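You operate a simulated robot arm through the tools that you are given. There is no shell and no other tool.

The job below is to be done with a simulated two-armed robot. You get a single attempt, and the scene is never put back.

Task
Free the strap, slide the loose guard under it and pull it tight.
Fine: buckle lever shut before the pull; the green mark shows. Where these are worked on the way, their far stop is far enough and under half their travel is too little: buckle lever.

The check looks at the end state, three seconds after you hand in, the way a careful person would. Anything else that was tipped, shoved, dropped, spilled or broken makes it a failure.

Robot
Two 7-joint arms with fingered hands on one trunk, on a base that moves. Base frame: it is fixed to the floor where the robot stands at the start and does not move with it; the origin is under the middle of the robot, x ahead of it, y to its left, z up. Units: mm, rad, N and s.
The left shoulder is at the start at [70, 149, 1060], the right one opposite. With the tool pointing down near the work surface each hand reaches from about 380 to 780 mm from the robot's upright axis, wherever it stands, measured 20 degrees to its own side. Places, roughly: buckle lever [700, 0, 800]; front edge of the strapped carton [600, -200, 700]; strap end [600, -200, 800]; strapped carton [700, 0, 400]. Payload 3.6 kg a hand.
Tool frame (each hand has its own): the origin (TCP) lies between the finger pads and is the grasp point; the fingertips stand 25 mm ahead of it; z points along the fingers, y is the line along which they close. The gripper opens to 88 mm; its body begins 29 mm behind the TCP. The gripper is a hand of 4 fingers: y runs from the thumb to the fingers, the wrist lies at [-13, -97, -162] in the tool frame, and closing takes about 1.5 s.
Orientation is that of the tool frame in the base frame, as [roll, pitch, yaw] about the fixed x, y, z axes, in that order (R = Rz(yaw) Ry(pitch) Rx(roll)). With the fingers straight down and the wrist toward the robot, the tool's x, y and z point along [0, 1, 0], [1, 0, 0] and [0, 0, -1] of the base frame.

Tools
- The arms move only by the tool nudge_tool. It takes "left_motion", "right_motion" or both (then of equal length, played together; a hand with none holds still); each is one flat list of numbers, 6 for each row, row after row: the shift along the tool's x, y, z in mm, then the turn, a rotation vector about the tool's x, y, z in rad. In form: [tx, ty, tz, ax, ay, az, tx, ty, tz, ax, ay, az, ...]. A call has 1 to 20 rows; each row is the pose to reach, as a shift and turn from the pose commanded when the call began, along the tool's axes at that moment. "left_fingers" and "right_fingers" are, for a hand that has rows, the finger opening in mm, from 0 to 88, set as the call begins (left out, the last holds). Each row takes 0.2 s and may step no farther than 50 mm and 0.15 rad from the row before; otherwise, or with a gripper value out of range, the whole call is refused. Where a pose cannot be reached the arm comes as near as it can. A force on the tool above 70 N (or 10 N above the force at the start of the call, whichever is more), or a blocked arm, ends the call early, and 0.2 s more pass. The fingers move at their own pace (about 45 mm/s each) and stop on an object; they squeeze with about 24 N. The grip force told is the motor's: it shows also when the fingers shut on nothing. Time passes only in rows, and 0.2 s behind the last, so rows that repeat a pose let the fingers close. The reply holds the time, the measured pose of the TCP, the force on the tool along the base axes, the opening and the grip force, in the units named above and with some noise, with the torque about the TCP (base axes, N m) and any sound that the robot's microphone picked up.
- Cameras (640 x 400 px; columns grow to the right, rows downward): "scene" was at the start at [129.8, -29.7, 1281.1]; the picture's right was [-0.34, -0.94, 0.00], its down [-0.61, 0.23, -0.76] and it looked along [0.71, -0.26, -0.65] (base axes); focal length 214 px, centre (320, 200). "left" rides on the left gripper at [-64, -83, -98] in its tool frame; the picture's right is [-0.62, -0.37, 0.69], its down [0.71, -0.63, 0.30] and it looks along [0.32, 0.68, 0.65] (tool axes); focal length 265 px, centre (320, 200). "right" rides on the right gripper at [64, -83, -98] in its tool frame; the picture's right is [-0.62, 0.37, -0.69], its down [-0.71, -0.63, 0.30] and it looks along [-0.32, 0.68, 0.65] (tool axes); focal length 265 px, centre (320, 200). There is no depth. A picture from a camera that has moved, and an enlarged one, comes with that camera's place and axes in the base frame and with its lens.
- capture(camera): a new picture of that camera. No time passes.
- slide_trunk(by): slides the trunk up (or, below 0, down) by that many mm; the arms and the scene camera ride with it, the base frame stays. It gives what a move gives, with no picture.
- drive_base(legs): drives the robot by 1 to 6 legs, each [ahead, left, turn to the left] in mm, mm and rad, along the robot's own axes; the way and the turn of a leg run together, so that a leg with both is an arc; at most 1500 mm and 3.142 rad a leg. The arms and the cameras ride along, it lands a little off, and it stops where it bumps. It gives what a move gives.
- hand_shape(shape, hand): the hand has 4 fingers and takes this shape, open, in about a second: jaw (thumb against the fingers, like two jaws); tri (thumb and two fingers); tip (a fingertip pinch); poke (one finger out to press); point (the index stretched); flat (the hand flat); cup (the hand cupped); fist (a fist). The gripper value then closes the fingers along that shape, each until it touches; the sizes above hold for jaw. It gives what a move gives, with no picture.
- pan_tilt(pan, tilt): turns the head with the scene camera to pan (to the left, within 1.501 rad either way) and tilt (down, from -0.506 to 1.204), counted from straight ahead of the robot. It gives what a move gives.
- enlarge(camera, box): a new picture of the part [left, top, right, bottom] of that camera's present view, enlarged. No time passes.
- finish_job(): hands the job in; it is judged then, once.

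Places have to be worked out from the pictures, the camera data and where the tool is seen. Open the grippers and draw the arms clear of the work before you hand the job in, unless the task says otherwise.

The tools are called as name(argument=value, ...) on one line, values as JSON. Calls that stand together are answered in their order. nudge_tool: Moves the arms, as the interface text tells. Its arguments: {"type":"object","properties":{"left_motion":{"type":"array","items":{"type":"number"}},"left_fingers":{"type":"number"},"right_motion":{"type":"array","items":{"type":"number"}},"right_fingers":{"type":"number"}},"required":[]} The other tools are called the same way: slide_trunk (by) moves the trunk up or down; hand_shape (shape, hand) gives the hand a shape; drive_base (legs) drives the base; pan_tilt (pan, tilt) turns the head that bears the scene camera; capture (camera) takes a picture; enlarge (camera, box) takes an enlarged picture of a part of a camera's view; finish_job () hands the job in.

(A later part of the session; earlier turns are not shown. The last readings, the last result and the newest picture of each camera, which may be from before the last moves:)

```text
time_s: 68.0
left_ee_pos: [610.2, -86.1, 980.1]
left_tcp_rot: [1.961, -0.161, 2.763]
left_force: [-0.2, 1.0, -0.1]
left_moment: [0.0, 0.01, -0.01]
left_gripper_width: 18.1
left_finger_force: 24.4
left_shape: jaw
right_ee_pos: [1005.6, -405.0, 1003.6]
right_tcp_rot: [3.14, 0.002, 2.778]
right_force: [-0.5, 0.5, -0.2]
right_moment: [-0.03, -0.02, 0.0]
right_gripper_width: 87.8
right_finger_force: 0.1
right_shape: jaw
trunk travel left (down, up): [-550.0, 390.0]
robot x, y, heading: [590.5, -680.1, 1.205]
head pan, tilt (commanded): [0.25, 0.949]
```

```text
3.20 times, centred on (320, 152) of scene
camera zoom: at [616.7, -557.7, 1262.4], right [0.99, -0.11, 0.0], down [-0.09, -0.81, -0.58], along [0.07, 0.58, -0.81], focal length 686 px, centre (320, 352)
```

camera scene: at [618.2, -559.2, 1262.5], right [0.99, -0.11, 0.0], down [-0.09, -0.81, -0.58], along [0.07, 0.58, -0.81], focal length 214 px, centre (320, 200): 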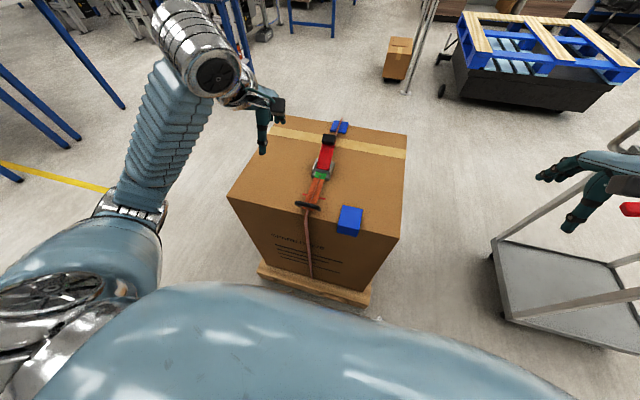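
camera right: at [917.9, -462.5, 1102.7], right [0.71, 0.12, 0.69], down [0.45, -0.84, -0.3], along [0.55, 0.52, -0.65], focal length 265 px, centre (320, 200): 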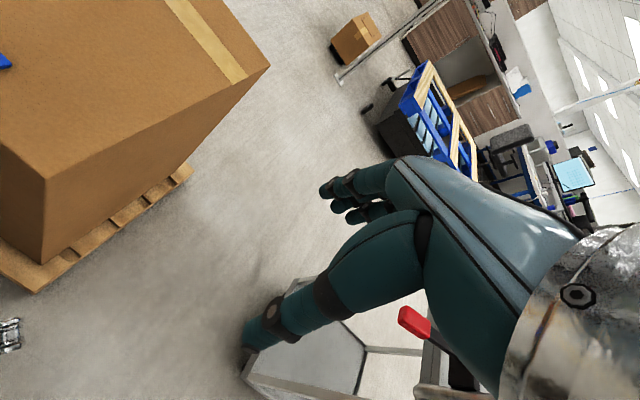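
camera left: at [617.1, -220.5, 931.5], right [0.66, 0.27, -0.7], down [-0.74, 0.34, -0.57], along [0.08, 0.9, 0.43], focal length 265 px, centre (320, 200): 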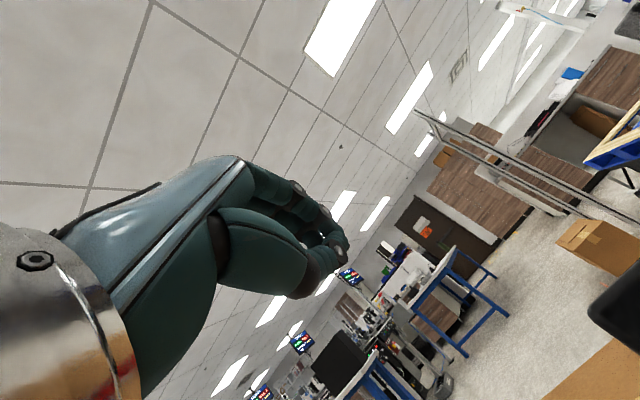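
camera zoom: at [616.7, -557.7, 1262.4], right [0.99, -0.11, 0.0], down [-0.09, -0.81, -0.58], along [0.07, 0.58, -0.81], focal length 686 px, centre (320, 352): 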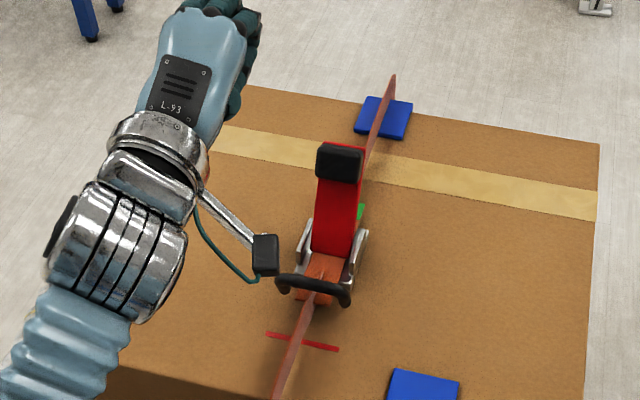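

The hand is clear; the lever stays open and the handle has slid right up to the buckle. I turn the left hand back to pointing down while withdrawing, then look at the slack strap.

nudge_tool(left_motion=[0, -1.5, -10, 0.147, 0, 0, 0.5, -3, -20, 0.295, 0, 0, 0.7, -4.5, -30, 0.442, 0, 0, 1, -6, -40, 0.59, 0, 0, 1.2, -7.5, -50, 0.737, 0, 0, 1.5, -9, -61, 0.885, 0, 0, 1.7, -10, -71, 1.032, 0, 0, 1.9, -11.6, -81.6, 1.18, 0, 0], left_fingers=88)

capture(camera="left")

enlarge(camera="scene", box=[230, 90, 410, 240])

```text
time_s: 69.8
left_ee_pos: [582.6, -162.2, 1000.2]
left_tcp_rot: [-3.141, -0.162, 2.764]
left_force: [-0.6, 0.1, -0.1]
left_moment: [-0.01, -0.02, 0.01]
left_gripper_width: 87.8
left_finger_force: 0.1
left_shape: jaw
right_ee_pos: [1006.9, -405.7, 1003.3]
right_tcp_rot: [3.14, 0.001, 2.778]
right_force: [0.7, -0.3, 0.7]
right_moment: [-0.05, 0.01, 0.03]
right_gripper_width: 87.9
right_finger_force: 0.1
right_shape: jaw
trunk travel left (down, up): [-550.0, 390.0]
robot x, y, heading: [590.0, -678.7, 1.204]
head pan, tilt (commanded): [0.25, 0.949]
```

```text
taken
camera left: at [624.5, -268.0, 1087.7], right [0.33, -0.53, -0.78], down [-0.93, -0.31, -0.18], along [-0.14, 0.79, -0.59], focal length 265 px, centre (320, 200)
```

left: 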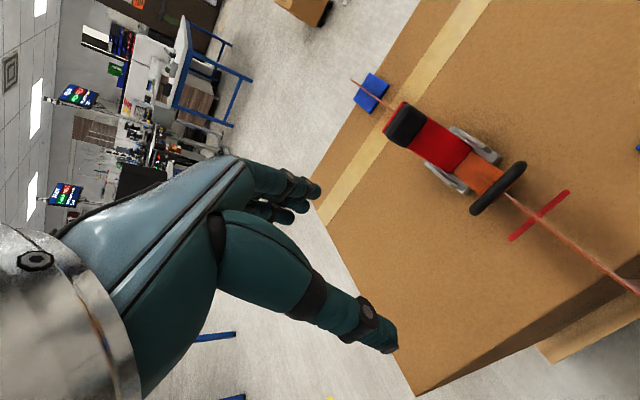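

```text
2.67 times, centred on (320, 165) of scene
camera zoom: at [616.5, -559.8, 1262.5], right [0.99, -0.11, 0.0], down [-0.09, -0.81, -0.58], along [0.07, 0.58, -0.81], focal length 572 px, centre (320, 293)
```

zoom: 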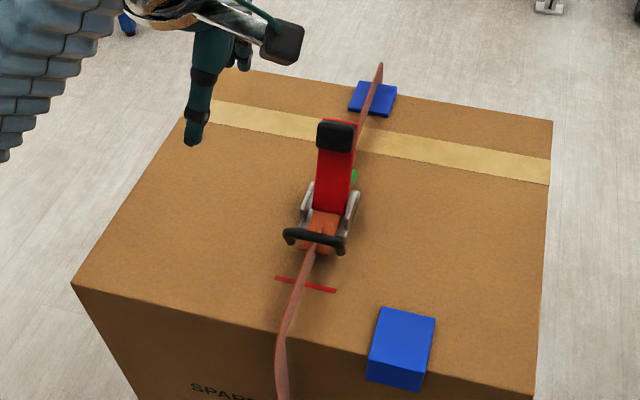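

The slack strap now bows off the carton, and the guard must move about 110 mm left along the edge. The right hand, turned so its wrist is to the right, can push the guard's right edge with the backs of its closed fingers; I bring it there at a safe height.

nudge_tool(right_motion=[17, 3, 5, 0, 0, -0.131, 34, 6, 12, 0, 0, -0.262, 51, 8, 20, 0, 0, -0.393, 68, 11, 28, 0, 0, -0.524, 85, 14, 37, 0, 0, -0.655, 102, 16, 46, 0, 0, -0.785, 120, 19, 55, 0, 0, -0.916, 137, 22, 64, 0, 0, -1.047, 154, 25, 73, 0, 0, -1.178, 171, 28, 83, 0, 0, -1.309, 188, 30, 93, 0, 0, -1.44, 205, 33, 103, 0, 0, -1.571, 205, 33, 103, 0, 0, -1.571], right_fingers=0)

capture(camera="right")

capture(camera="scene")

enlarge(camera="scene", box=[230, 110, 450, 260])

```text
time_s: 72.7
left_ee_pos: [584.7, -162.0, 1001.5]
left_tcp_rot: [3.14, -0.162, 2.764]
left_force: [-0.3, 0.1, -0.4]
left_moment: [0.0, -0.01, -0.05]
left_gripper_width: 87.7
left_finger_force: 0.1
left_shape: jaw
right_ee_pos: [826.9, -303.5, 900.6]
right_tcp_rot: [3.141, 0.002, -1.931]
right_force: [0.1, 0.7, -0.1]
right_moment: [0.0, -0.03, 0.03]
right_gripper_width: 0.2
right_finger_force: 24.0
right_shape: jaw
trunk travel left (down, up): [-550.0, 390.0]
robot x, y, heading: [593.5, -681.3, 1.211]
head pan, tilt (commanded): [0.25, 0.949]
```

```text
taken
camera right: at [883.2, -393.7, 999.3], right [-0.13, 0.71, 0.69], down [0.84, 0.45, -0.3], along [-0.53, 0.55, -0.65], focal length 265 px, centre (320, 200)
```

right: 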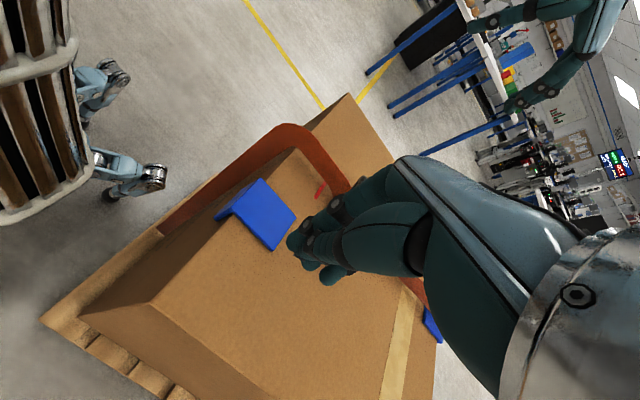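

```text
taken
camera scene: at [618.4, -560.1, 1262.6], right [0.99, -0.11, 0.0], down [-0.09, -0.81, -0.58], along [0.07, 0.58, -0.81], focal length 214 px, centre (320, 200)
```

scene: 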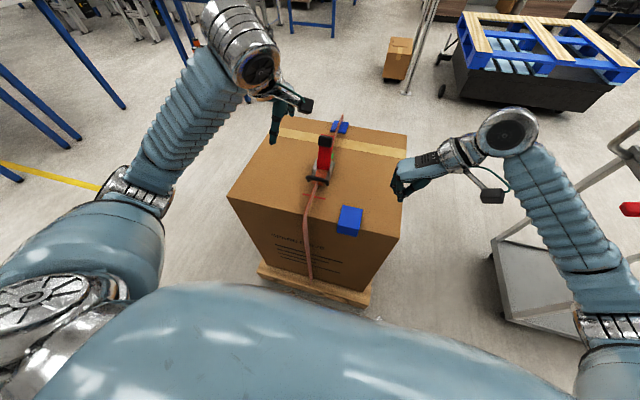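

```text
2.67 times, centred on (340, 185) of scene
camera zoom: at [618.4, -560.1, 1262.6], right [0.99, -0.11, 0.0], down [-0.09, -0.81, -0.58], along [0.07, 0.58, -0.81], focal length 572 px, centre (267, 240)
```

zoom: 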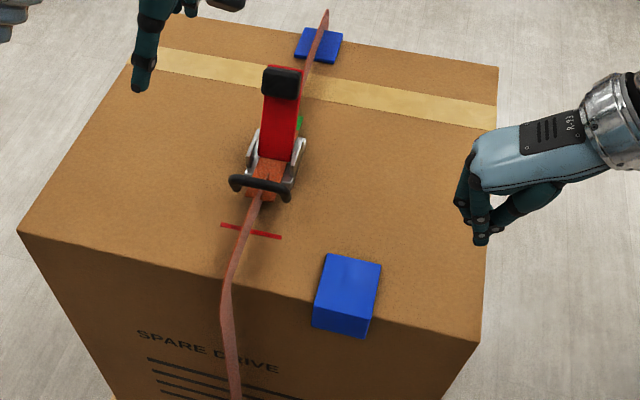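

The right camera now gives a side view of the slack strap arching over the edge. I enlarge it to judge the gap under the strap.

enlarge(camera="right", box=[150, 90, 390, 260])

```text
2.35 times, centred on (270, 175) of right
camera zoom: at [883.2, -393.7, 999.3], right [-0.13, 0.71, 0.69], down [0.84, 0.45, -0.3], along [-0.53, 0.55, -0.65], focal length 624 px, centre (438, 259)
```

zoom: 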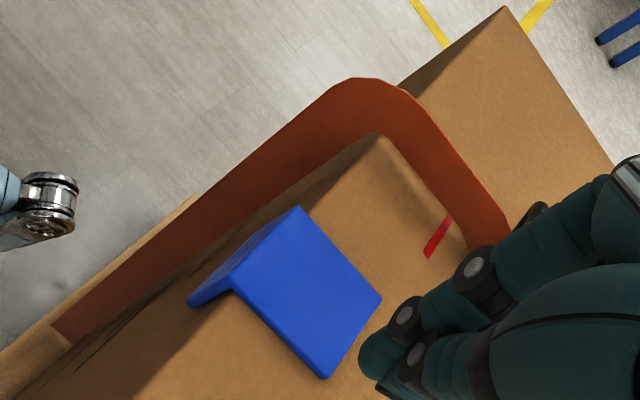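

The arch leaves clear room over the edge. From the scene view the guard spans about R 754–811 (lateral) and F −20…46; I lower the closed right hand just to the right of it, first to fingertips about 20 mm above the carton.

nudge_tool(right_motion=[-1, 10, 35, 0, 0, 0, -2, 25, 70, 0, 0, 0, -2.4, 41, 98, 0, 0, 0, -2.4, 41, 98, 0, 0, 0], right_fingers=0)

capture(camera="right")

enlarge(camera="scene", box=[270, 140, 450, 260])

```text
time_s: 73.7
left_ee_pos: [583.9, -161.6, 1000.3]
left_tcp_rot: [3.14, -0.162, 2.763]
left_force: [0.4, -0.3, 0.2]
left_moment: [-0.03, 0.0, 0.0]
left_gripper_width: 87.9
left_finger_force: 0.0
left_shape: jaw
right_ee_pos: [791.4, -287.0, 801.4]
right_tcp_rot: [-3.141, 0.002, -1.932]
right_force: [0.5, -0.2, 0.5]
right_moment: [-0.01, -0.04, 0.0]
right_gripper_width: 0.0
right_finger_force: 23.7
right_shape: jaw
trunk travel left (down, up): [-550.0, 390.0]
robot x, y, heading: [594.7, -678.9, 1.207]
head pan, tilt (commanded): [0.25, 0.949]
```

```text
taken
camera right: at [847.2, -378.2, 900.2], right [-0.12, 0.71, 0.69], down [0.84, 0.45, -0.3], along [-0.52, 0.55, -0.65], focal length 265 px, centre (320, 200)
```

right: 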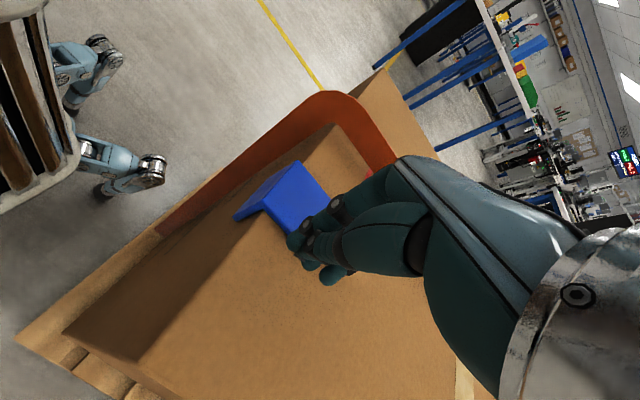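

```text
3.33 times, centred on (360, 200) of scene
camera zoom: at [618.4, -559.7, 1262.5], right [0.99, -0.11, 0.0], down [-0.09, -0.81, -0.58], along [0.07, 0.58, -0.81], focal length 715 px, centre (187, 200)
```

zoom: 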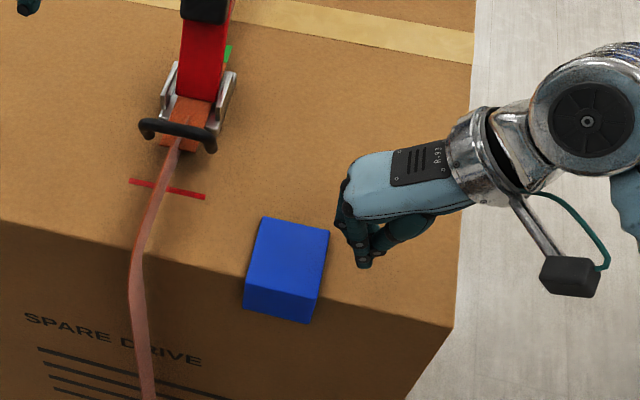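

The fingertips are to the right of the guard's right edge with a visible gap. I lower a further 15 mm, close to the carton top.

nudge_tool(right_motion=[0, 0, 6, 0, 0, 0, 0, 0, 12, 0, 0, 0, 0, 0, 15, 0, 0, 0, 0, 0, 15, 0, 0, 0], right_fingers=0)

enlarge(camera="scene", box=[310, 170, 400, 230])

enlarge(camera="right", box=[200, 130, 400, 300])

```text
time_s: 74.7
left_ee_pos: [583.2, -161.3, 1000.2]
left_tcp_rot: [3.139, -0.165, 2.764]
left_force: [-0.3, -1.2, -0.1]
left_moment: [0.0, -0.02, -0.03]
left_gripper_width: 87.8
left_finger_force: 0.0
left_shape: jaw
right_ee_pos: [789.4, -287.0, 787.5]
right_tcp_rot: [3.141, 0.001, -1.931]
right_force: [0.2, 0.3, -0.2]
right_moment: [-0.01, -0.01, 0.02]
right_gripper_width: 0.0
right_finger_force: 24.0
right_shape: jaw
trunk travel left (down, up): [-550.0, 390.0]
robot x, y, heading: [592.8, -679.1, 1.212]
head pan, tilt (commanded): [0.25, 0.949]
```

```text
6.67 times, centred on (355, 200) of scene
camera zoom: at [618.1, -559.3, 1262.5], right [0.99, -0.11, 0.0], down [-0.09, -0.81, -0.58], along [0.07, 0.58, -0.81], focal length 1430 px, centre (87, 200)
```

zoom: 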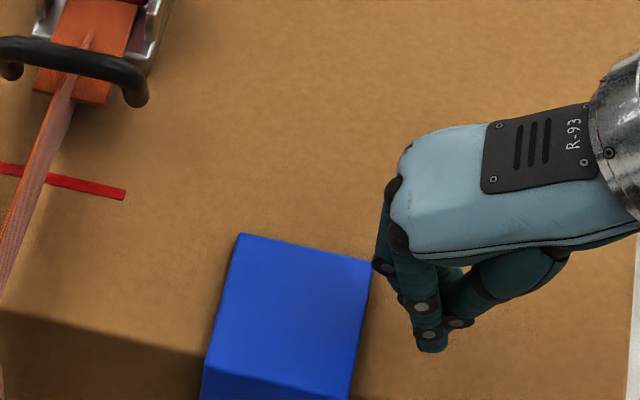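

```text
2.35 times, centred on (300, 215) of right
camera zoom: at [846.1, -376.6, 886.4], right [-0.12, 0.71, 0.69], down [0.84, 0.45, -0.3], along [-0.52, 0.55, -0.65], focal length 624 px, centre (367, 165)
```

zoom: 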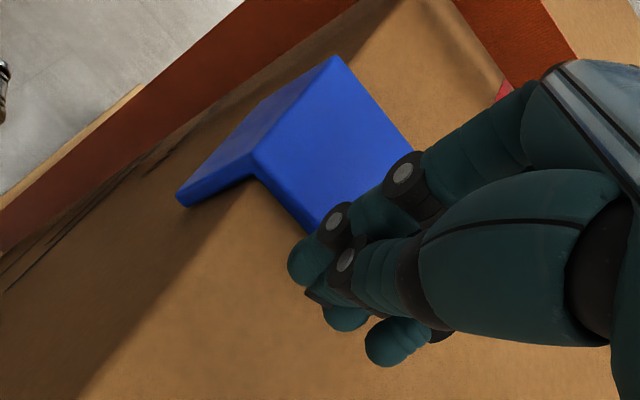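

No contact yet and the plate is only about 5–6 mm thick, so I lower another 5 mm gently.

nudge_tool(right_motion=[0, 0, 2, 0, 0, 0, 0, 0, 4, 0, 0, 0, 0, 0, 5, 0, 0, 0, 0, 0, 5, 0, 0, 0], right_fingers=0)

enlarge(camera="right", box=[200, 130, 400, 300])

```text
time_s: 75.7
left_ee_pos: [584.5, -161.0, 999.6]
left_tcp_rot: [3.141, -0.163, 2.764]
left_force: [0.7, 0.3, -0.7]
left_moment: [0.0, 0.0, -0.02]
left_gripper_width: 87.9
left_finger_force: 0.1
left_shape: jaw
right_ee_pos: [790.9, -285.6, 781.2]
right_tcp_rot: [3.141, 0.0, -1.931]
right_force: [-0.5, 0.2, -0.4]
right_moment: [0.02, 0.0, -0.02]
right_gripper_width: 0.0
right_finger_force: 23.9
right_shape: jaw
trunk travel left (down, up): [-550.0, 390.0]
robot x, y, heading: [591.9, -680.2, 1.207]
head pan, tilt (commanded): [0.25, 0.949]
```

```text
2.35 times, centred on (300, 215) of right
camera zoom: at [846.7, -376.5, 881.0], right [-0.12, 0.71, 0.69], down [0.84, 0.45, -0.3], along [-0.52, 0.55, -0.65], focal length 624 px, centre (367, 165)
```

zoom: 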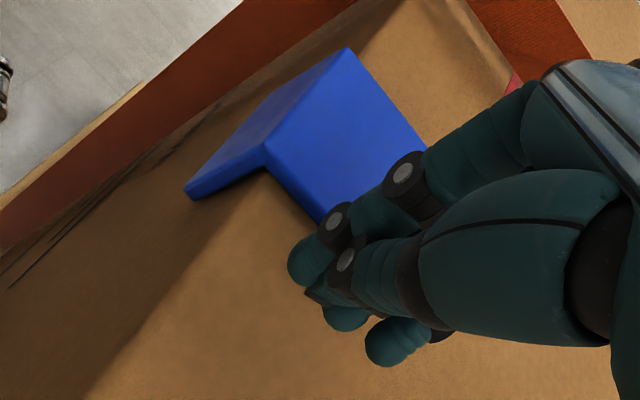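

Still no touch; I lower another 4 mm and check the force.

nudge_tool(right_motion=[0, 0, 2, 0, 0, 0, 0, 0, 4, 0, 0, 0, 0, 0, 4, 0, 0, 0], right_fingers=0)

enlarge(camera="right", box=[200, 130, 400, 300])

enlarge(camera="scene", box=[310, 170, 400, 230])

```text
time_s: 76.5
left_ee_pos: [583.9, -160.7, 1000.3]
left_tcp_rot: [3.14, -0.164, 2.764]
left_force: [-0.3, 0.3, -0.2]
left_moment: [0.02, 0.01, 0.0]
left_gripper_width: 87.8
left_finger_force: 0.1
left_shape: jaw
right_ee_pos: [789.6, -285.9, 779.4]
right_tcp_rot: [3.141, 0.0, -1.932]
right_force: [-0.9, -0.2, 0.4]
right_moment: [-0.03, 0.01, -0.01]
right_gripper_width: 0.3
right_finger_force: 24.1
right_shape: jaw
trunk travel left (down, up): [-550.0, 390.0]
robot x, y, heading: [593.2, -676.1, 1.208]
head pan, tilt (commanded): [0.25, 0.949]
```

```text
2.35 times, centred on (300, 215) of right
camera zoom: at [845.7, -375.8, 876.9], right [-0.12, 0.71, 0.69], down [0.84, 0.45, -0.3], along [-0.52, 0.55, -0.65], focal length 624 px, centre (367, 165)
```

zoom: 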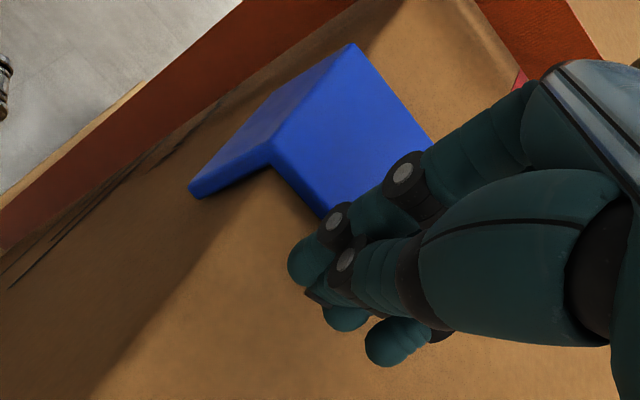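

```text
6.67 times, centred on (355, 200) of scene
camera zoom: at [618.0, -559.2, 1262.5], right [0.99, -0.11, 0.0], down [-0.09, -0.81, -0.58], along [0.07, 0.58, -0.81], focal length 1430 px, centre (87, 200)
```

zoom: 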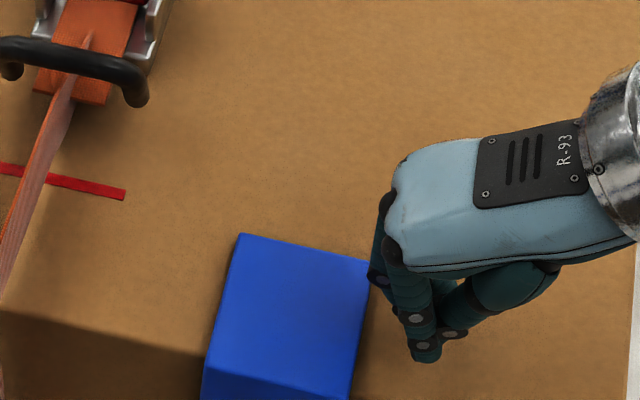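

Still no touch at TCP z≈778; I lower 4 mm more to find the surface.

nudge_tool(right_motion=[0, 0, 2, 0, 0, 0, 0, 0, 4, 0, 0, 0, 0, 0, 4, 0, 0, 0], right_fingers=0)

enlarge(camera="right", box=[200, 130, 400, 300])

```text
time_s: 77.2
left_ee_pos: [584.0, -161.8, 1001.1]
left_tcp_rot: [3.139, -0.163, 2.762]
left_force: [0.1, 0.0, -0.2]
left_moment: [0.02, 0.04, -0.02]
left_gripper_width: 87.9
left_finger_force: 0.0
left_shape: jaw
right_ee_pos: [790.3, -287.0, 774.2]
right_tcp_rot: [3.141, -0.002, -1.935]
right_force: [0.3, 0.1, 0.5]
right_moment: [0.01, -0.01, -0.06]
right_gripper_width: 0.0
right_finger_force: 24.1
right_shape: jaw
trunk travel left (down, up): [-550.0, 390.0]
robot x, y, heading: [593.2, -673.3, 1.209]
head pan, tilt (commanded): [0.25, 0.949]
```

```text
2.35 times, centred on (300, 215) of right
camera zoom: at [846.1, -376.2, 873.2], right [-0.12, 0.71, 0.69], down [0.84, 0.44, -0.3], along [-0.52, 0.55, -0.65], focal length 624 px, centre (367, 165)
```

zoom: 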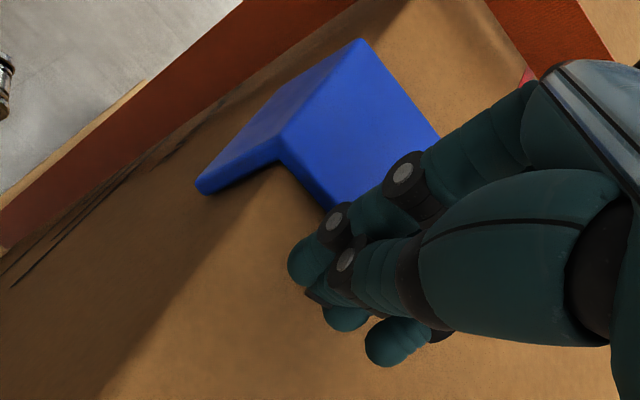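

No touch at z≈774 yet (closed fingertips reach only ~15 mm below the TCP). I go down 4 mm more.

nudge_tool(right_motion=[0, 0, 2, 0, 0, 0, 0, 0, 4, 0, 0, 0, 0, 0, 4, 0, 0, 0], right_fingers=0)

enlarge(camera="right", box=[200, 130, 400, 300])

enlarge(camera="scene", box=[310, 170, 400, 230])

```text
time_s: 78.0
left_ee_pos: [584.5, -161.8, 1001.8]
left_tcp_rot: [3.139, -0.164, 2.763]
left_force: [0.0, 0.1, 0.3]
left_moment: [0.0, 0.0, -0.01]
left_gripper_width: 87.6
left_finger_force: 0.2
left_shape: jaw
right_ee_pos: [789.7, -285.2, 771.2]
right_tcp_rot: [3.141, 0.0, -1.932]
right_force: [0.0, -0.1, -1.1]
right_moment: [0.01, 0.06, 0.0]
right_gripper_width: 0.0
right_finger_force: 23.5
right_shape: jaw
trunk travel left (down, up): [-550.0, 390.0]
robot x, y, heading: [589.4, -679.4, 1.213]
head pan, tilt (commanded): [0.25, 0.949]
```

```text
2.35 times, centred on (300, 215) of right
camera zoom: at [845.8, -375.7, 869.5], right [-0.12, 0.71, 0.69], down [0.84, 0.44, -0.3], along [-0.52, 0.55, -0.65], focal length 624 px, centre (367, 165)
```

zoom: 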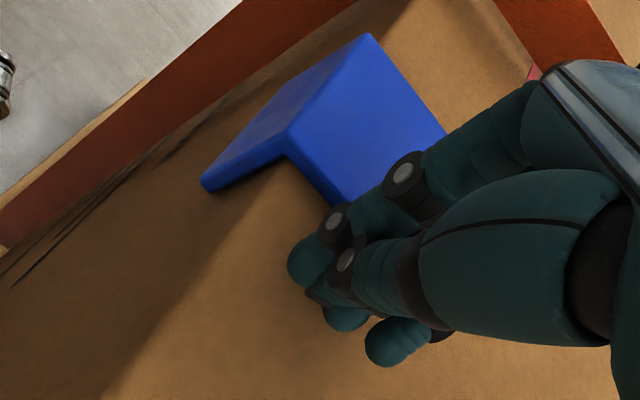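

```text
6.67 times, centred on (355, 200) of scene
camera zoom: at [618.0, -559.2, 1262.5], right [0.99, -0.11, 0.0], down [-0.09, -0.81, -0.58], along [0.07, 0.58, -0.81], focal length 1430 px, centre (87, 200)
```

zoom: 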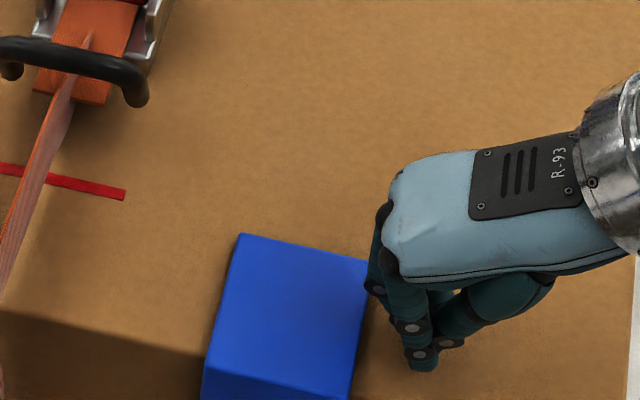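

Still free at z≈770. I continue lowering in small steps until the surface is felt.

nudge_tool(right_motion=[0, 0, 2, 0, 0, 0, 0, 0, 4, 0, 0, 0, 0, 0, 6, 0, 0, 0, 0, 0, 6, 0, 0, 0], right_fingers=0)

enlarge(camera="right", box=[200, 130, 400, 300])

```text
time_s: 79.0
left_ee_pos: [582.5, -161.0, 1000.8]
left_tcp_rot: [3.141, -0.162, 2.763]
left_force: [0.2, -1.3, 0.4]
left_moment: [0.01, 0.04, 0.03]
left_gripper_width: 87.9
left_finger_force: 0.0
left_shape: jaw
right_ee_pos: [788.6, -284.4, 766.5]
right_tcp_rot: [3.139, 0.002, -1.933]
right_force: [-1.7, 0.7, 6.6]
right_moment: [0.08, 0.01, 0.03]
right_gripper_width: 0.1
right_finger_force: 24.0
right_shape: jaw
trunk travel left (down, up): [-550.0, 390.0]
robot x, y, heading: [589.3, -677.7, 1.206]
head pan, tilt (commanded): [0.25, 0.949]
```

```text
2.35 times, centred on (300, 215) of right
camera zoom: at [845.4, -376.0, 864.4], right [-0.12, 0.71, 0.7], down [0.84, 0.45, -0.3], along [-0.53, 0.55, -0.65], focal length 624 px, centre (367, 165)
```

zoom: 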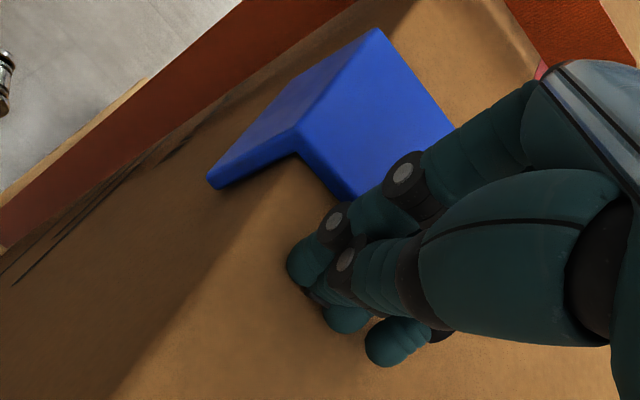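

Contact at about TCP z≈765 (6.6 N up), so the closed fingertips reach 10 mm below the TCP. I rise 2–3 mm and push left slowly toward the guard's edge.

nudge_tool(right_motion=[0, 0, -3, 0, 0, 0, 0, 8, -3, 0, 0, 0, 0, 16, -3, 0, 0, 0, 0, 24, -3, 0, 0, 0, 0, 32, -3, 0, 0, 0], right_fingers=0)

enlarge(camera="right", box=[200, 130, 400, 300])

enlarge(camera="scene", box=[270, 140, 450, 260])

```text
time_s: 80.2
left_ee_pos: [583.2, -160.5, 1000.2]
left_tcp_rot: [-3.142, -0.162, 2.763]
left_force: [-0.3, 0.3, -0.2]
left_moment: [0.01, 0.02, -0.02]
left_gripper_width: 87.8
left_finger_force: 0.0
left_shape: jaw
right_ee_pos: [759.5, -275.4, 767.9]
right_tcp_rot: [-3.141, 0.0, -1.934]
right_force: [-0.3, 0.5, -0.9]
right_moment: [0.0, -0.01, -0.02]
right_gripper_width: 0.1
right_finger_force: 23.0
right_shape: jaw
trunk travel left (down, up): [-550.0, 390.0]
robot x, y, heading: [591.9, -680.4, 1.209]
head pan, tilt (commanded): [0.25, 0.949]
```

```text
2.35 times, centred on (300, 215) of right
camera zoom: at [815.2, -364.7, 866.7], right [-0.13, 0.71, 0.69], down [0.84, 0.44, -0.3], along [-0.52, 0.55, -0.65], focal length 624 px, centre (367, 165)
```

zoom: 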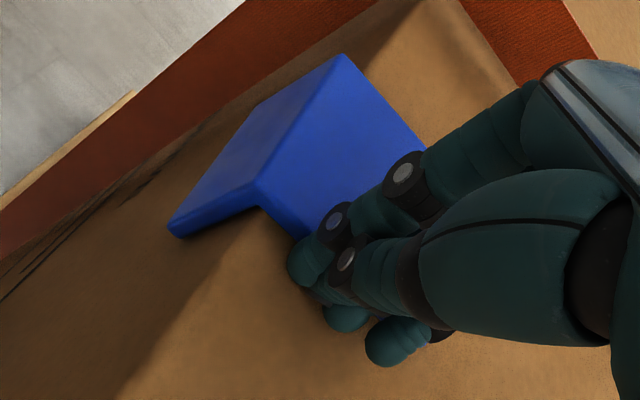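

```text
3.33 times, centred on (360, 200) of scene
camera zoom: at [617.6, -559.0, 1262.5], right [0.99, -0.11, 0.0], down [-0.09, -0.81, -0.58], along [0.07, 0.58, -0.81], focal length 715 px, centre (187, 200)
```

zoom: 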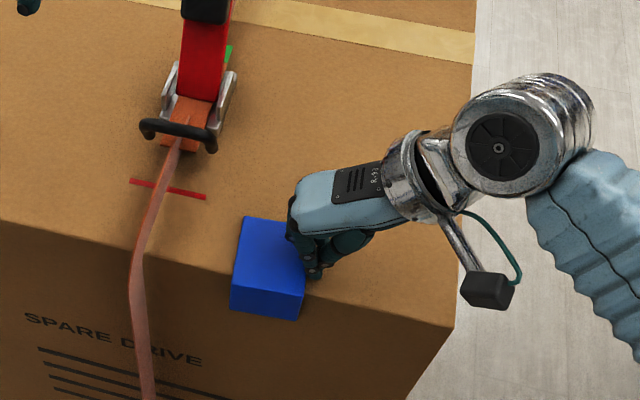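

The guard slides along with the fingers (left edge now at about R≈740), staying square on the edge. The strap is at R≈666, so roughly 100 mm more is needed; I push 48 mm further.

nudge_tool(right_motion=[0, 8, 0, 0, 0, 0, 0, 16, 0, 0, 0, 0, 0, 24, 0, 0, 0, 0, 0, 32, 0, 0, 0, 0, 0, 40, 0, 0, 0, 0, 0, 48, 0, 0, 0, 0, 0, 48, 0, 0, 0, 0], right_fingers=0)

enlarge(camera="right", box=[170, 80, 400, 280])

enlarge(camera="scene", box=[270, 140, 450, 260])

```text
time_s: 81.8
left_ee_pos: [584.8, -162.4, 1000.9]
left_tcp_rot: [3.14, -0.163, 2.762]
left_force: [0.1, -0.1, 0.1]
left_moment: [-0.01, 0.0, -0.02]
left_gripper_width: 87.8
left_finger_force: 0.1
left_shape: jaw
right_ee_pos: [714.3, -255.3, 769.1]
right_tcp_rot: [3.141, -0.001, -1.933]
right_force: [0.3, 0.7, -0.5]
right_moment: [0.0, -0.01, -0.01]
right_gripper_width: 0.5
right_finger_force: 24.2
right_shape: jaw
trunk travel left (down, up): [-550.0, 390.0]
robot x, y, heading: [592.6, -679.7, 1.207]
head pan, tilt (commanded): [0.25, 0.949]
```

```text
2.00 times, centred on (285, 180) of right
camera zoom: at [770.4, -346.6, 867.2], right [-0.12, 0.71, 0.69], down [0.84, 0.45, -0.3], along [-0.52, 0.55, -0.65], focal length 531 px, centre (390, 240)
```

zoom: 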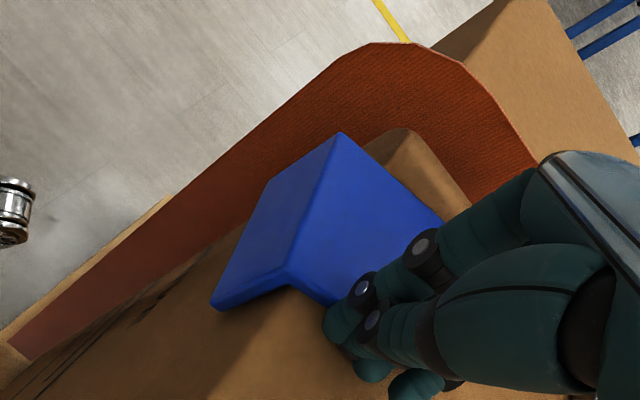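

```text
3.33 times, centred on (360, 200) of scene
camera zoom: at [618.2, -559.4, 1262.5], right [0.99, -0.11, 0.0], down [-0.09, -0.81, -0.58], along [0.07, 0.58, -0.81], focal length 715 px, centre (187, 200)
```

zoom: 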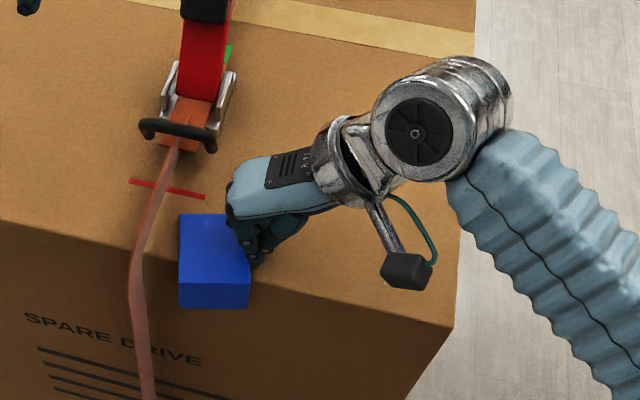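

The guard moved about 50 mm but has turned a little (its far side went ahead), because I push too far back. I back off, shift the hand 28 mm toward the robot so that it pushes at the front corner, and push again to straighten it.

nudge_tool(right_motion=[0, -12, 0, 0, 0, 0, 14, -14, 0, 0, 0, 0, 28, -14, 0, 0, 0, 0, 28, -6, 0, 0, 0, 0, 28, 2, 0, 0, 0, 0, 28, 10, 0, 0, 0, 0], right_fingers=0)

enlarge(camera="right", box=[170, 80, 400, 280])

enlarge(camera="scene", box=[270, 140, 450, 260])

```text
time_s: 83.2
left_ee_pos: [584.4, -161.7, 1000.6]
left_tcp_rot: [3.139, -0.161, 2.763]
left_force: [-0.2, -0.1, 0.3]
left_moment: [-0.03, -0.03, 0.02]
left_gripper_width: 87.7
left_finger_force: 0.1
left_shape: jaw
right_ee_pos: [694.4, -279.7, 767.5]
right_tcp_rot: [3.14, -0.001, -1.936]
right_force: [-0.7, -0.6, 0.0]
right_moment: [0.0, -0.02, 0.02]
right_gripper_width: 0.0
right_finger_force: 24.0
right_shape: jaw
trunk travel left (down, up): [-550.0, 390.0]
robot x, y, heading: [590.3, -675.8, 1.216]
head pan, tilt (commanded): [0.25, 0.949]
```

```text
2.00 times, centred on (285, 180) of right
camera zoom: at [751.5, -370.6, 866.5], right [-0.12, 0.71, 0.69], down [0.84, 0.44, -0.3], along [-0.52, 0.55, -0.65], focal length 531 px, centre (390, 240)
```

zoom: 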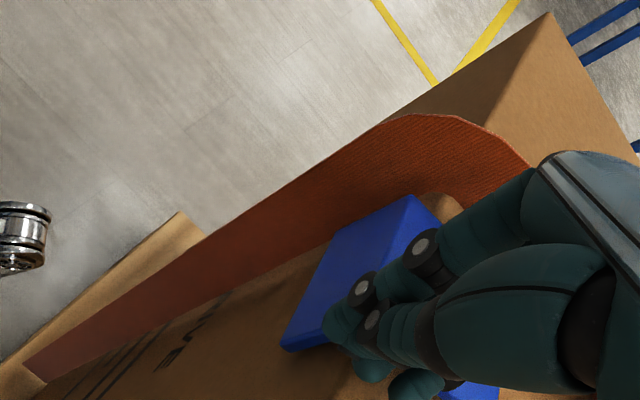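

```text
3.33 times, centred on (360, 200) of scene
camera zoom: at [617.9, -559.1, 1262.5], right [0.99, -0.11, 0.0], down [-0.09, -0.81, -0.58], along [0.07, 0.58, -0.81], focal length 715 px, centre (187, 200)
```

zoom: 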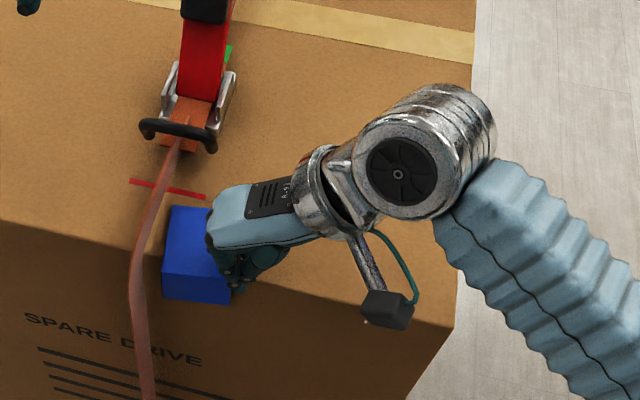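

The guard is straightening (tilt now about 0.15 rad) and is nearing the strap, its left edge at R≈676–685. I keep pushing at the front by another 20 mm.

nudge_tool(right_motion=[0, 7, 0, 0, 0, 0, 0, 14, 0, 0, 0, 0, 0, 20, 0, 0, 0, 0], right_fingers=0)

enlarge(camera="right", box=[170, 80, 400, 280])

enlarge(camera="scene", box=[270, 140, 450, 260])

```text
time_s: 84.0
left_ee_pos: [583.1, -161.5, 1000.4]
left_tcp_rot: [3.141, -0.163, 2.764]
left_force: [0.2, 0.1, 0.0]
left_moment: [0.03, 0.05, 0.0]
left_gripper_width: 88.2
left_finger_force: 0.0
left_shape: jaw
right_ee_pos: [676.3, -271.6, 767.3]
right_tcp_rot: [-3.141, 0.0, -1.934]
right_force: [1.6, 1.0, 0.1]
right_moment: [-0.01, 0.02, 0.0]
right_gripper_width: 0.1
right_finger_force: 24.2
right_shape: jaw
trunk travel left (down, up): [-550.0, 390.0]
robot x, y, heading: [593.0, -680.6, 1.209]
head pan, tilt (commanded): [0.25, 0.949]
```

```text
2.00 times, centred on (285, 180) of right
camera zoom: at [733.0, -362.7, 866.4], right [-0.12, 0.71, 0.69], down [0.84, 0.44, -0.3], along [-0.52, 0.55, -0.65], focal length 531 px, centre (390, 240)
```

zoom: 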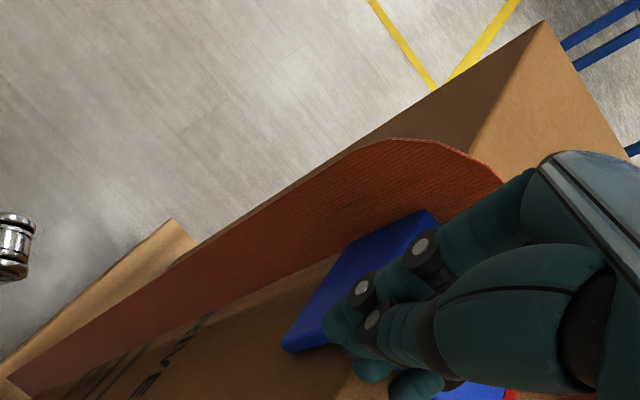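

```text
3.33 times, centred on (360, 200) of scene
camera zoom: at [617.9, -559.2, 1262.5], right [0.99, -0.11, 0.0], down [-0.09, -0.81, -0.58], along [0.07, 0.58, -0.81], focal length 715 px, centre (187, 200)
```

zoom: 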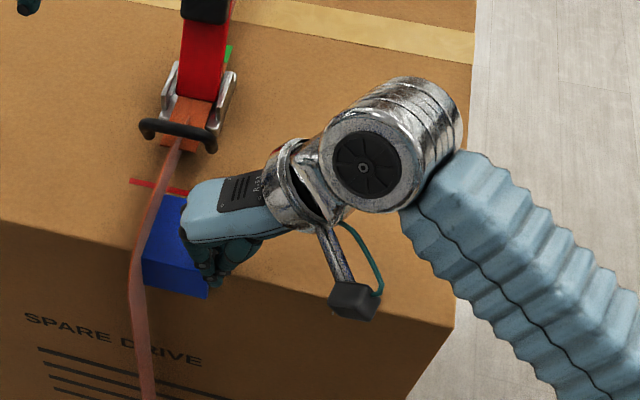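

The guard is going under the strap now, with only ~2 N. I push 18 mm more, which still keeps the knuckles clear of the strap.

nudge_tool(right_motion=[0, 6, 0, 0, 0, 0, 0, 12, 0, 0, 0, 0, 0, 18, 0, 0, 0, 0, 0, 18, 0, 0, 0, 0], right_fingers=0)

enlarge(camera="right", box=[170, 80, 400, 280])

enlarge(camera="scene", box=[270, 140, 450, 260])

```text
time_s: 85.0
left_ee_pos: [583.7, -162.3, 1001.8]
left_tcp_rot: [3.139, -0.162, 2.763]
left_force: [-0.1, -0.5, -0.2]
left_moment: [-0.01, -0.01, -0.01]
left_gripper_width: 87.9
left_finger_force: 0.0
left_shape: jaw
right_ee_pos: [659.3, -266.0, 766.0]
right_tcp_rot: [-3.141, 0.0, -1.933]
right_force: [-0.2, -0.1, 0.9]
right_moment: [-0.02, 0.02, 0.01]
right_gripper_width: 0.2
right_finger_force: 24.3
right_shape: jaw
trunk travel left (down, up): [-550.0, 390.0]
robot x, y, heading: [593.8, -676.4, 1.204]
head pan, tilt (commanded): [0.25, 0.949]
```

```text
2.00 times, centred on (285, 180) of right
camera zoom: at [715.6, -357.6, 866.2], right [-0.12, 0.71, 0.69], down [0.84, 0.45, -0.3], along [-0.52, 0.55, -0.65], focal length 531 px, centre (390, 240)
```

zoom: 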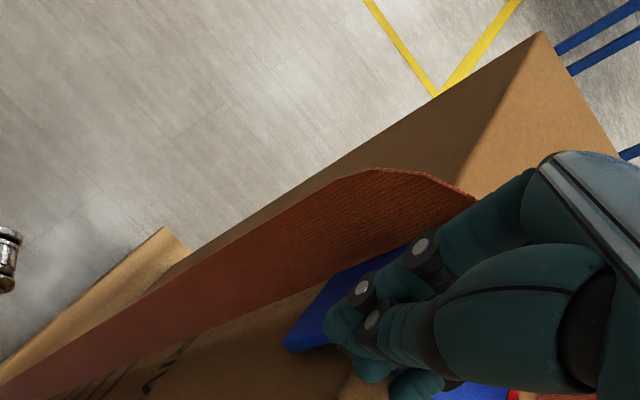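

```text
3.33 times, centred on (360, 200) of scene
camera zoom: at [618.1, -559.5, 1262.5], right [0.99, -0.11, 0.0], down [-0.09, -0.81, -0.58], along [0.07, 0.58, -0.81], focal length 715 px, centre (187, 200)
```

zoom: 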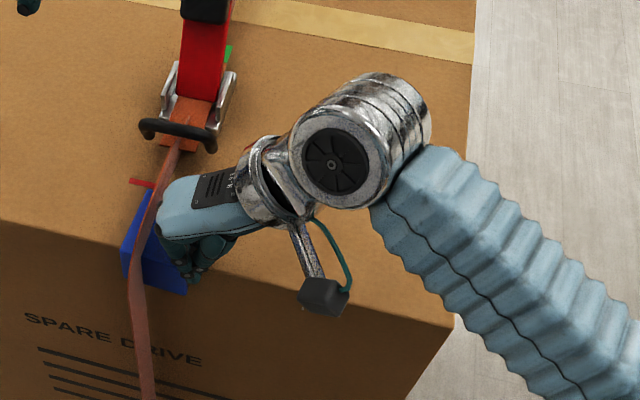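

The guard is now under the strap and square again (R≈648–706, strap at ≈667). I push a last 6 mm to centre it better, then back the hand off to the right.

nudge_tool(right_motion=[0, 3, 0, 0, 0, 0, 0, 6, 0, 0, 0, 0, 0, 6, 0, 0, 0, 0, 0, -10, 0, 0, 0, 0, 0, -40, 0, 0, 0, 0, 0, -80, -20, 0, 0, 0, 0, -120, -50, 0, 0, 0], right_fingers=0)

enlarge(camera="right", box=[130, 50, 390, 250])

enlarge(camera="scene", box=[270, 130, 390, 220])

```text
time_s: 86.7
left_ee_pos: [585.2, -161.0, 999.9]
left_tcp_rot: [3.139, -0.162, 2.761]
left_force: [0.8, -0.1, -0.3]
left_moment: [0.0, 0.02, -0.03]
left_gripper_width: 87.9
left_finger_force: 0.1
left_shape: jaw
right_ee_pos: [774.4, -310.0, 818.7]
right_tcp_rot: [3.141, -0.002, -1.932]
right_force: [0.5, -0.5, -0.5]
right_moment: [0.0, -0.01, 0.02]
right_gripper_width: 0.0
right_finger_force: 23.7
right_shape: jaw
trunk travel left (down, up): [-550.0, 390.0]
robot x, y, heading: [587.7, -676.8, 1.207]
head pan, tilt (commanded): [0.25, 0.949]
```

```text
2.00 times, centred on (260, 150) of right
camera zoom: at [829.4, -400.0, 916.9], right [-0.12, 0.71, 0.69], down [0.84, 0.45, -0.3], along [-0.53, 0.55, -0.65], focal length 531 px, centre (440, 300)
```

zoom: 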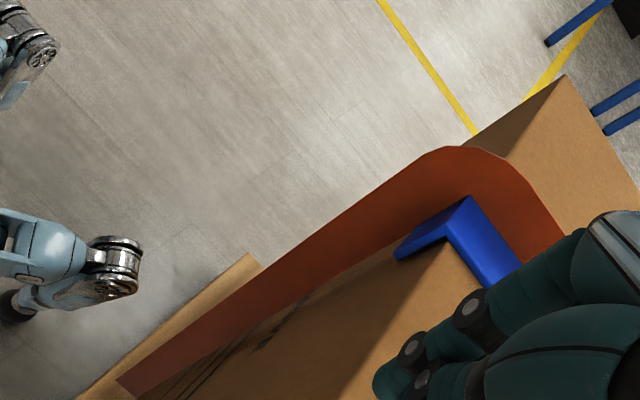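

```text
4.44 times, centred on (330, 175) of scene
camera zoom: at [618.7, -560.0, 1262.5], right [0.99, -0.11, 0.0], down [-0.09, -0.81, -0.58], along [0.07, 0.58, -0.81], focal length 953 px, centre (276, 311)
```

zoom: 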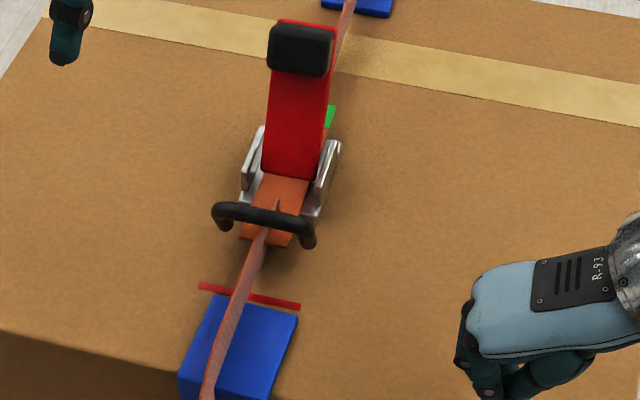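

The guard sits right under the strap, its back edge along the red line on the carton. Next the lever must be shut: I bring the left hand, closed and upright, just on the robot side of the open knob (≈F 190, z 853).

nudge_tool(left_motion=[-16, 15, 10, 0, -0.04, -0.003, -32, 30, 28, 0, -0.08, -0.006, -48, 45, 48, 0, -0.12, -0.009, -64, 60, 68, 0, -0.15, -0.012, -79, 74, 88, 0, -0.162, -0.015, -79, 74, 88, 0, -0.162, -0.015], left_fingers=0)

capture(camera="left")

enlarge(camera="scene", box=[240, 90, 400, 230])

enlarge(camera="right", box=[200, 80, 420, 250])

```text
time_s: 88.0
left_ee_pos: [670.2, -115.2, 901.0]
left_tcp_rot: [3.14, 0.001, 2.778]
left_force: [-0.9, -0.4, -0.2]
left_moment: [0.03, 0.0, 0.0]
left_gripper_width: 0.0
left_finger_force: 20.4
left_shape: jaw
right_ee_pos: [772.0, -308.2, 817.7]
right_tcp_rot: [3.141, -0.001, -1.932]
right_force: [0.3, 0.5, 0.4]
right_moment: [-0.03, 0.0, 0.02]
right_gripper_width: 0.2
right_finger_force: 24.2
right_shape: jaw
trunk travel left (down, up): [-550.0, 390.0]
robot x, y, heading: [591.7, -675.1, 1.207]
head pan, tilt (commanded): [0.25, 0.949]
```

```text
taken
camera left: at [698.4, -215.6, 999.3], right [0.45, -0.56, -0.69], down [-0.89, -0.33, -0.31], along [-0.06, 0.76, -0.65], focal length 265 px, centre (320, 200)
```

left: 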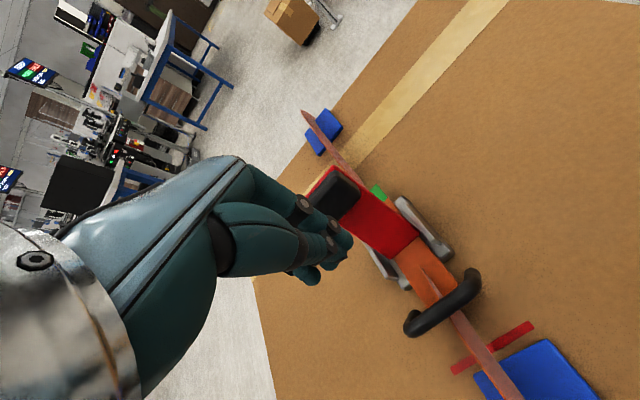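

```text
2.86 times, centred on (320, 160) of scene
camera zoom: at [617.7, -559.5, 1262.5], right [0.99, -0.11, 0.0], down [-0.09, -0.81, -0.58], along [0.07, 0.58, -0.81], focal length 613 px, centre (320, 314)
```

zoom: 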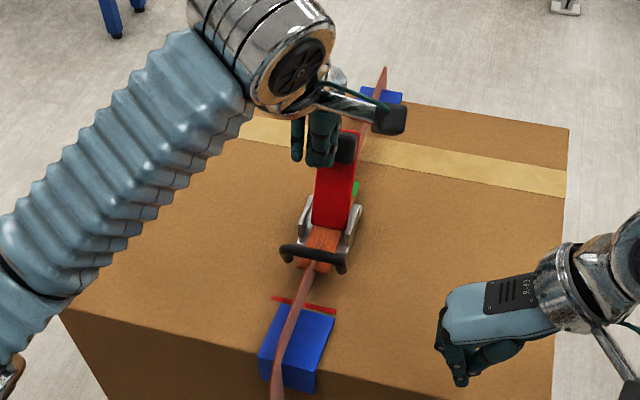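

```text
2.35 times, centred on (310, 165) of right
camera zoom: at [828.4, -399.4, 916.8], right [-0.12, 0.71, 0.69], down [0.84, 0.45, -0.3], along [-0.52, 0.55, -0.65], focal length 624 px, centre (344, 282)
```

zoom: 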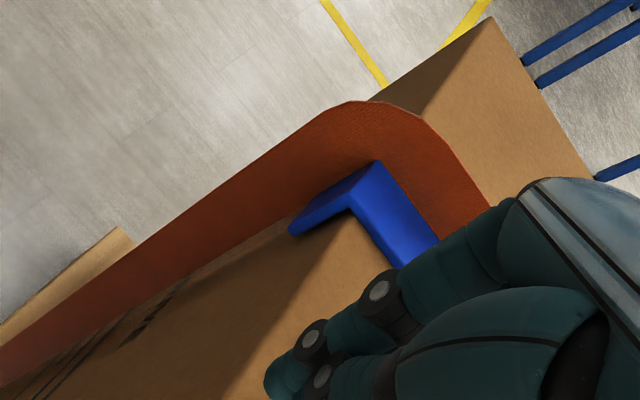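

The hand is lined up with the knob (R≈667). I push forward and then down, following the knob's closing arc, for the first part.

nudge_tool(left_motion=[0, 15, 34, 0, 0, 0, 0, 33, 40, 0, 0, 0, 0, 48, 41, 0, 0, 0, 0, 60, 43, 0, 0, 0, 0, 75, 50, 0, 0, 0, 0, 89, 58, 0, 0, 0], left_fingers=0)

capture(camera="left")

enlarge(camera="scene", box=[240, 90, 400, 230])

```text
time_s: 89.5
left_ee_pos: [702.3, -30.7, 843.6]
left_tcp_rot: [3.14, -0.002, 2.776]
left_force: [-0.3, 0.2, -1.3]
left_moment: [0.01, -0.02, -0.02]
left_gripper_width: 0.0
left_finger_force: 23.8
left_shape: jaw
right_ee_pos: [772.2, -307.2, 818.3]
right_tcp_rot: [3.141, 0.002, -1.933]
right_force: [0.6, 0.2, 0.7]
right_moment: [0.0, -0.01, -0.01]
right_gripper_width: 0.0
right_finger_force: 24.3
right_shape: jaw
trunk travel left (down, up): [-550.0, 390.0]
robot x, y, heading: [589.8, -677.2, 1.204]
head pan, tilt (commanded): [0.25, 0.949]
```

```text
taken
camera left: at [731.1, -131.3, 942.2], right [0.45, -0.56, -0.69], down [-0.89, -0.33, -0.31], along [-0.06, 0.76, -0.65], focal length 265 px, centre (320, 200)
```

left: 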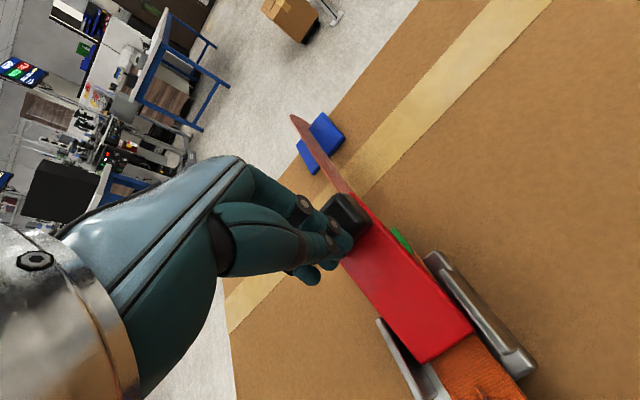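

```text
2.86 times, centred on (320, 160) of scene
camera zoom: at [618.2, -558.7, 1262.4], right [0.99, -0.11, 0.0], down [-0.09, -0.81, -0.58], along [0.07, 0.58, -0.81], focal length 613 px, centre (320, 314)
```

zoom: 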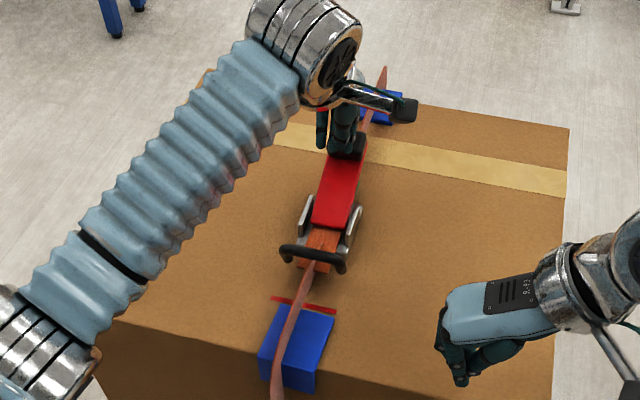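

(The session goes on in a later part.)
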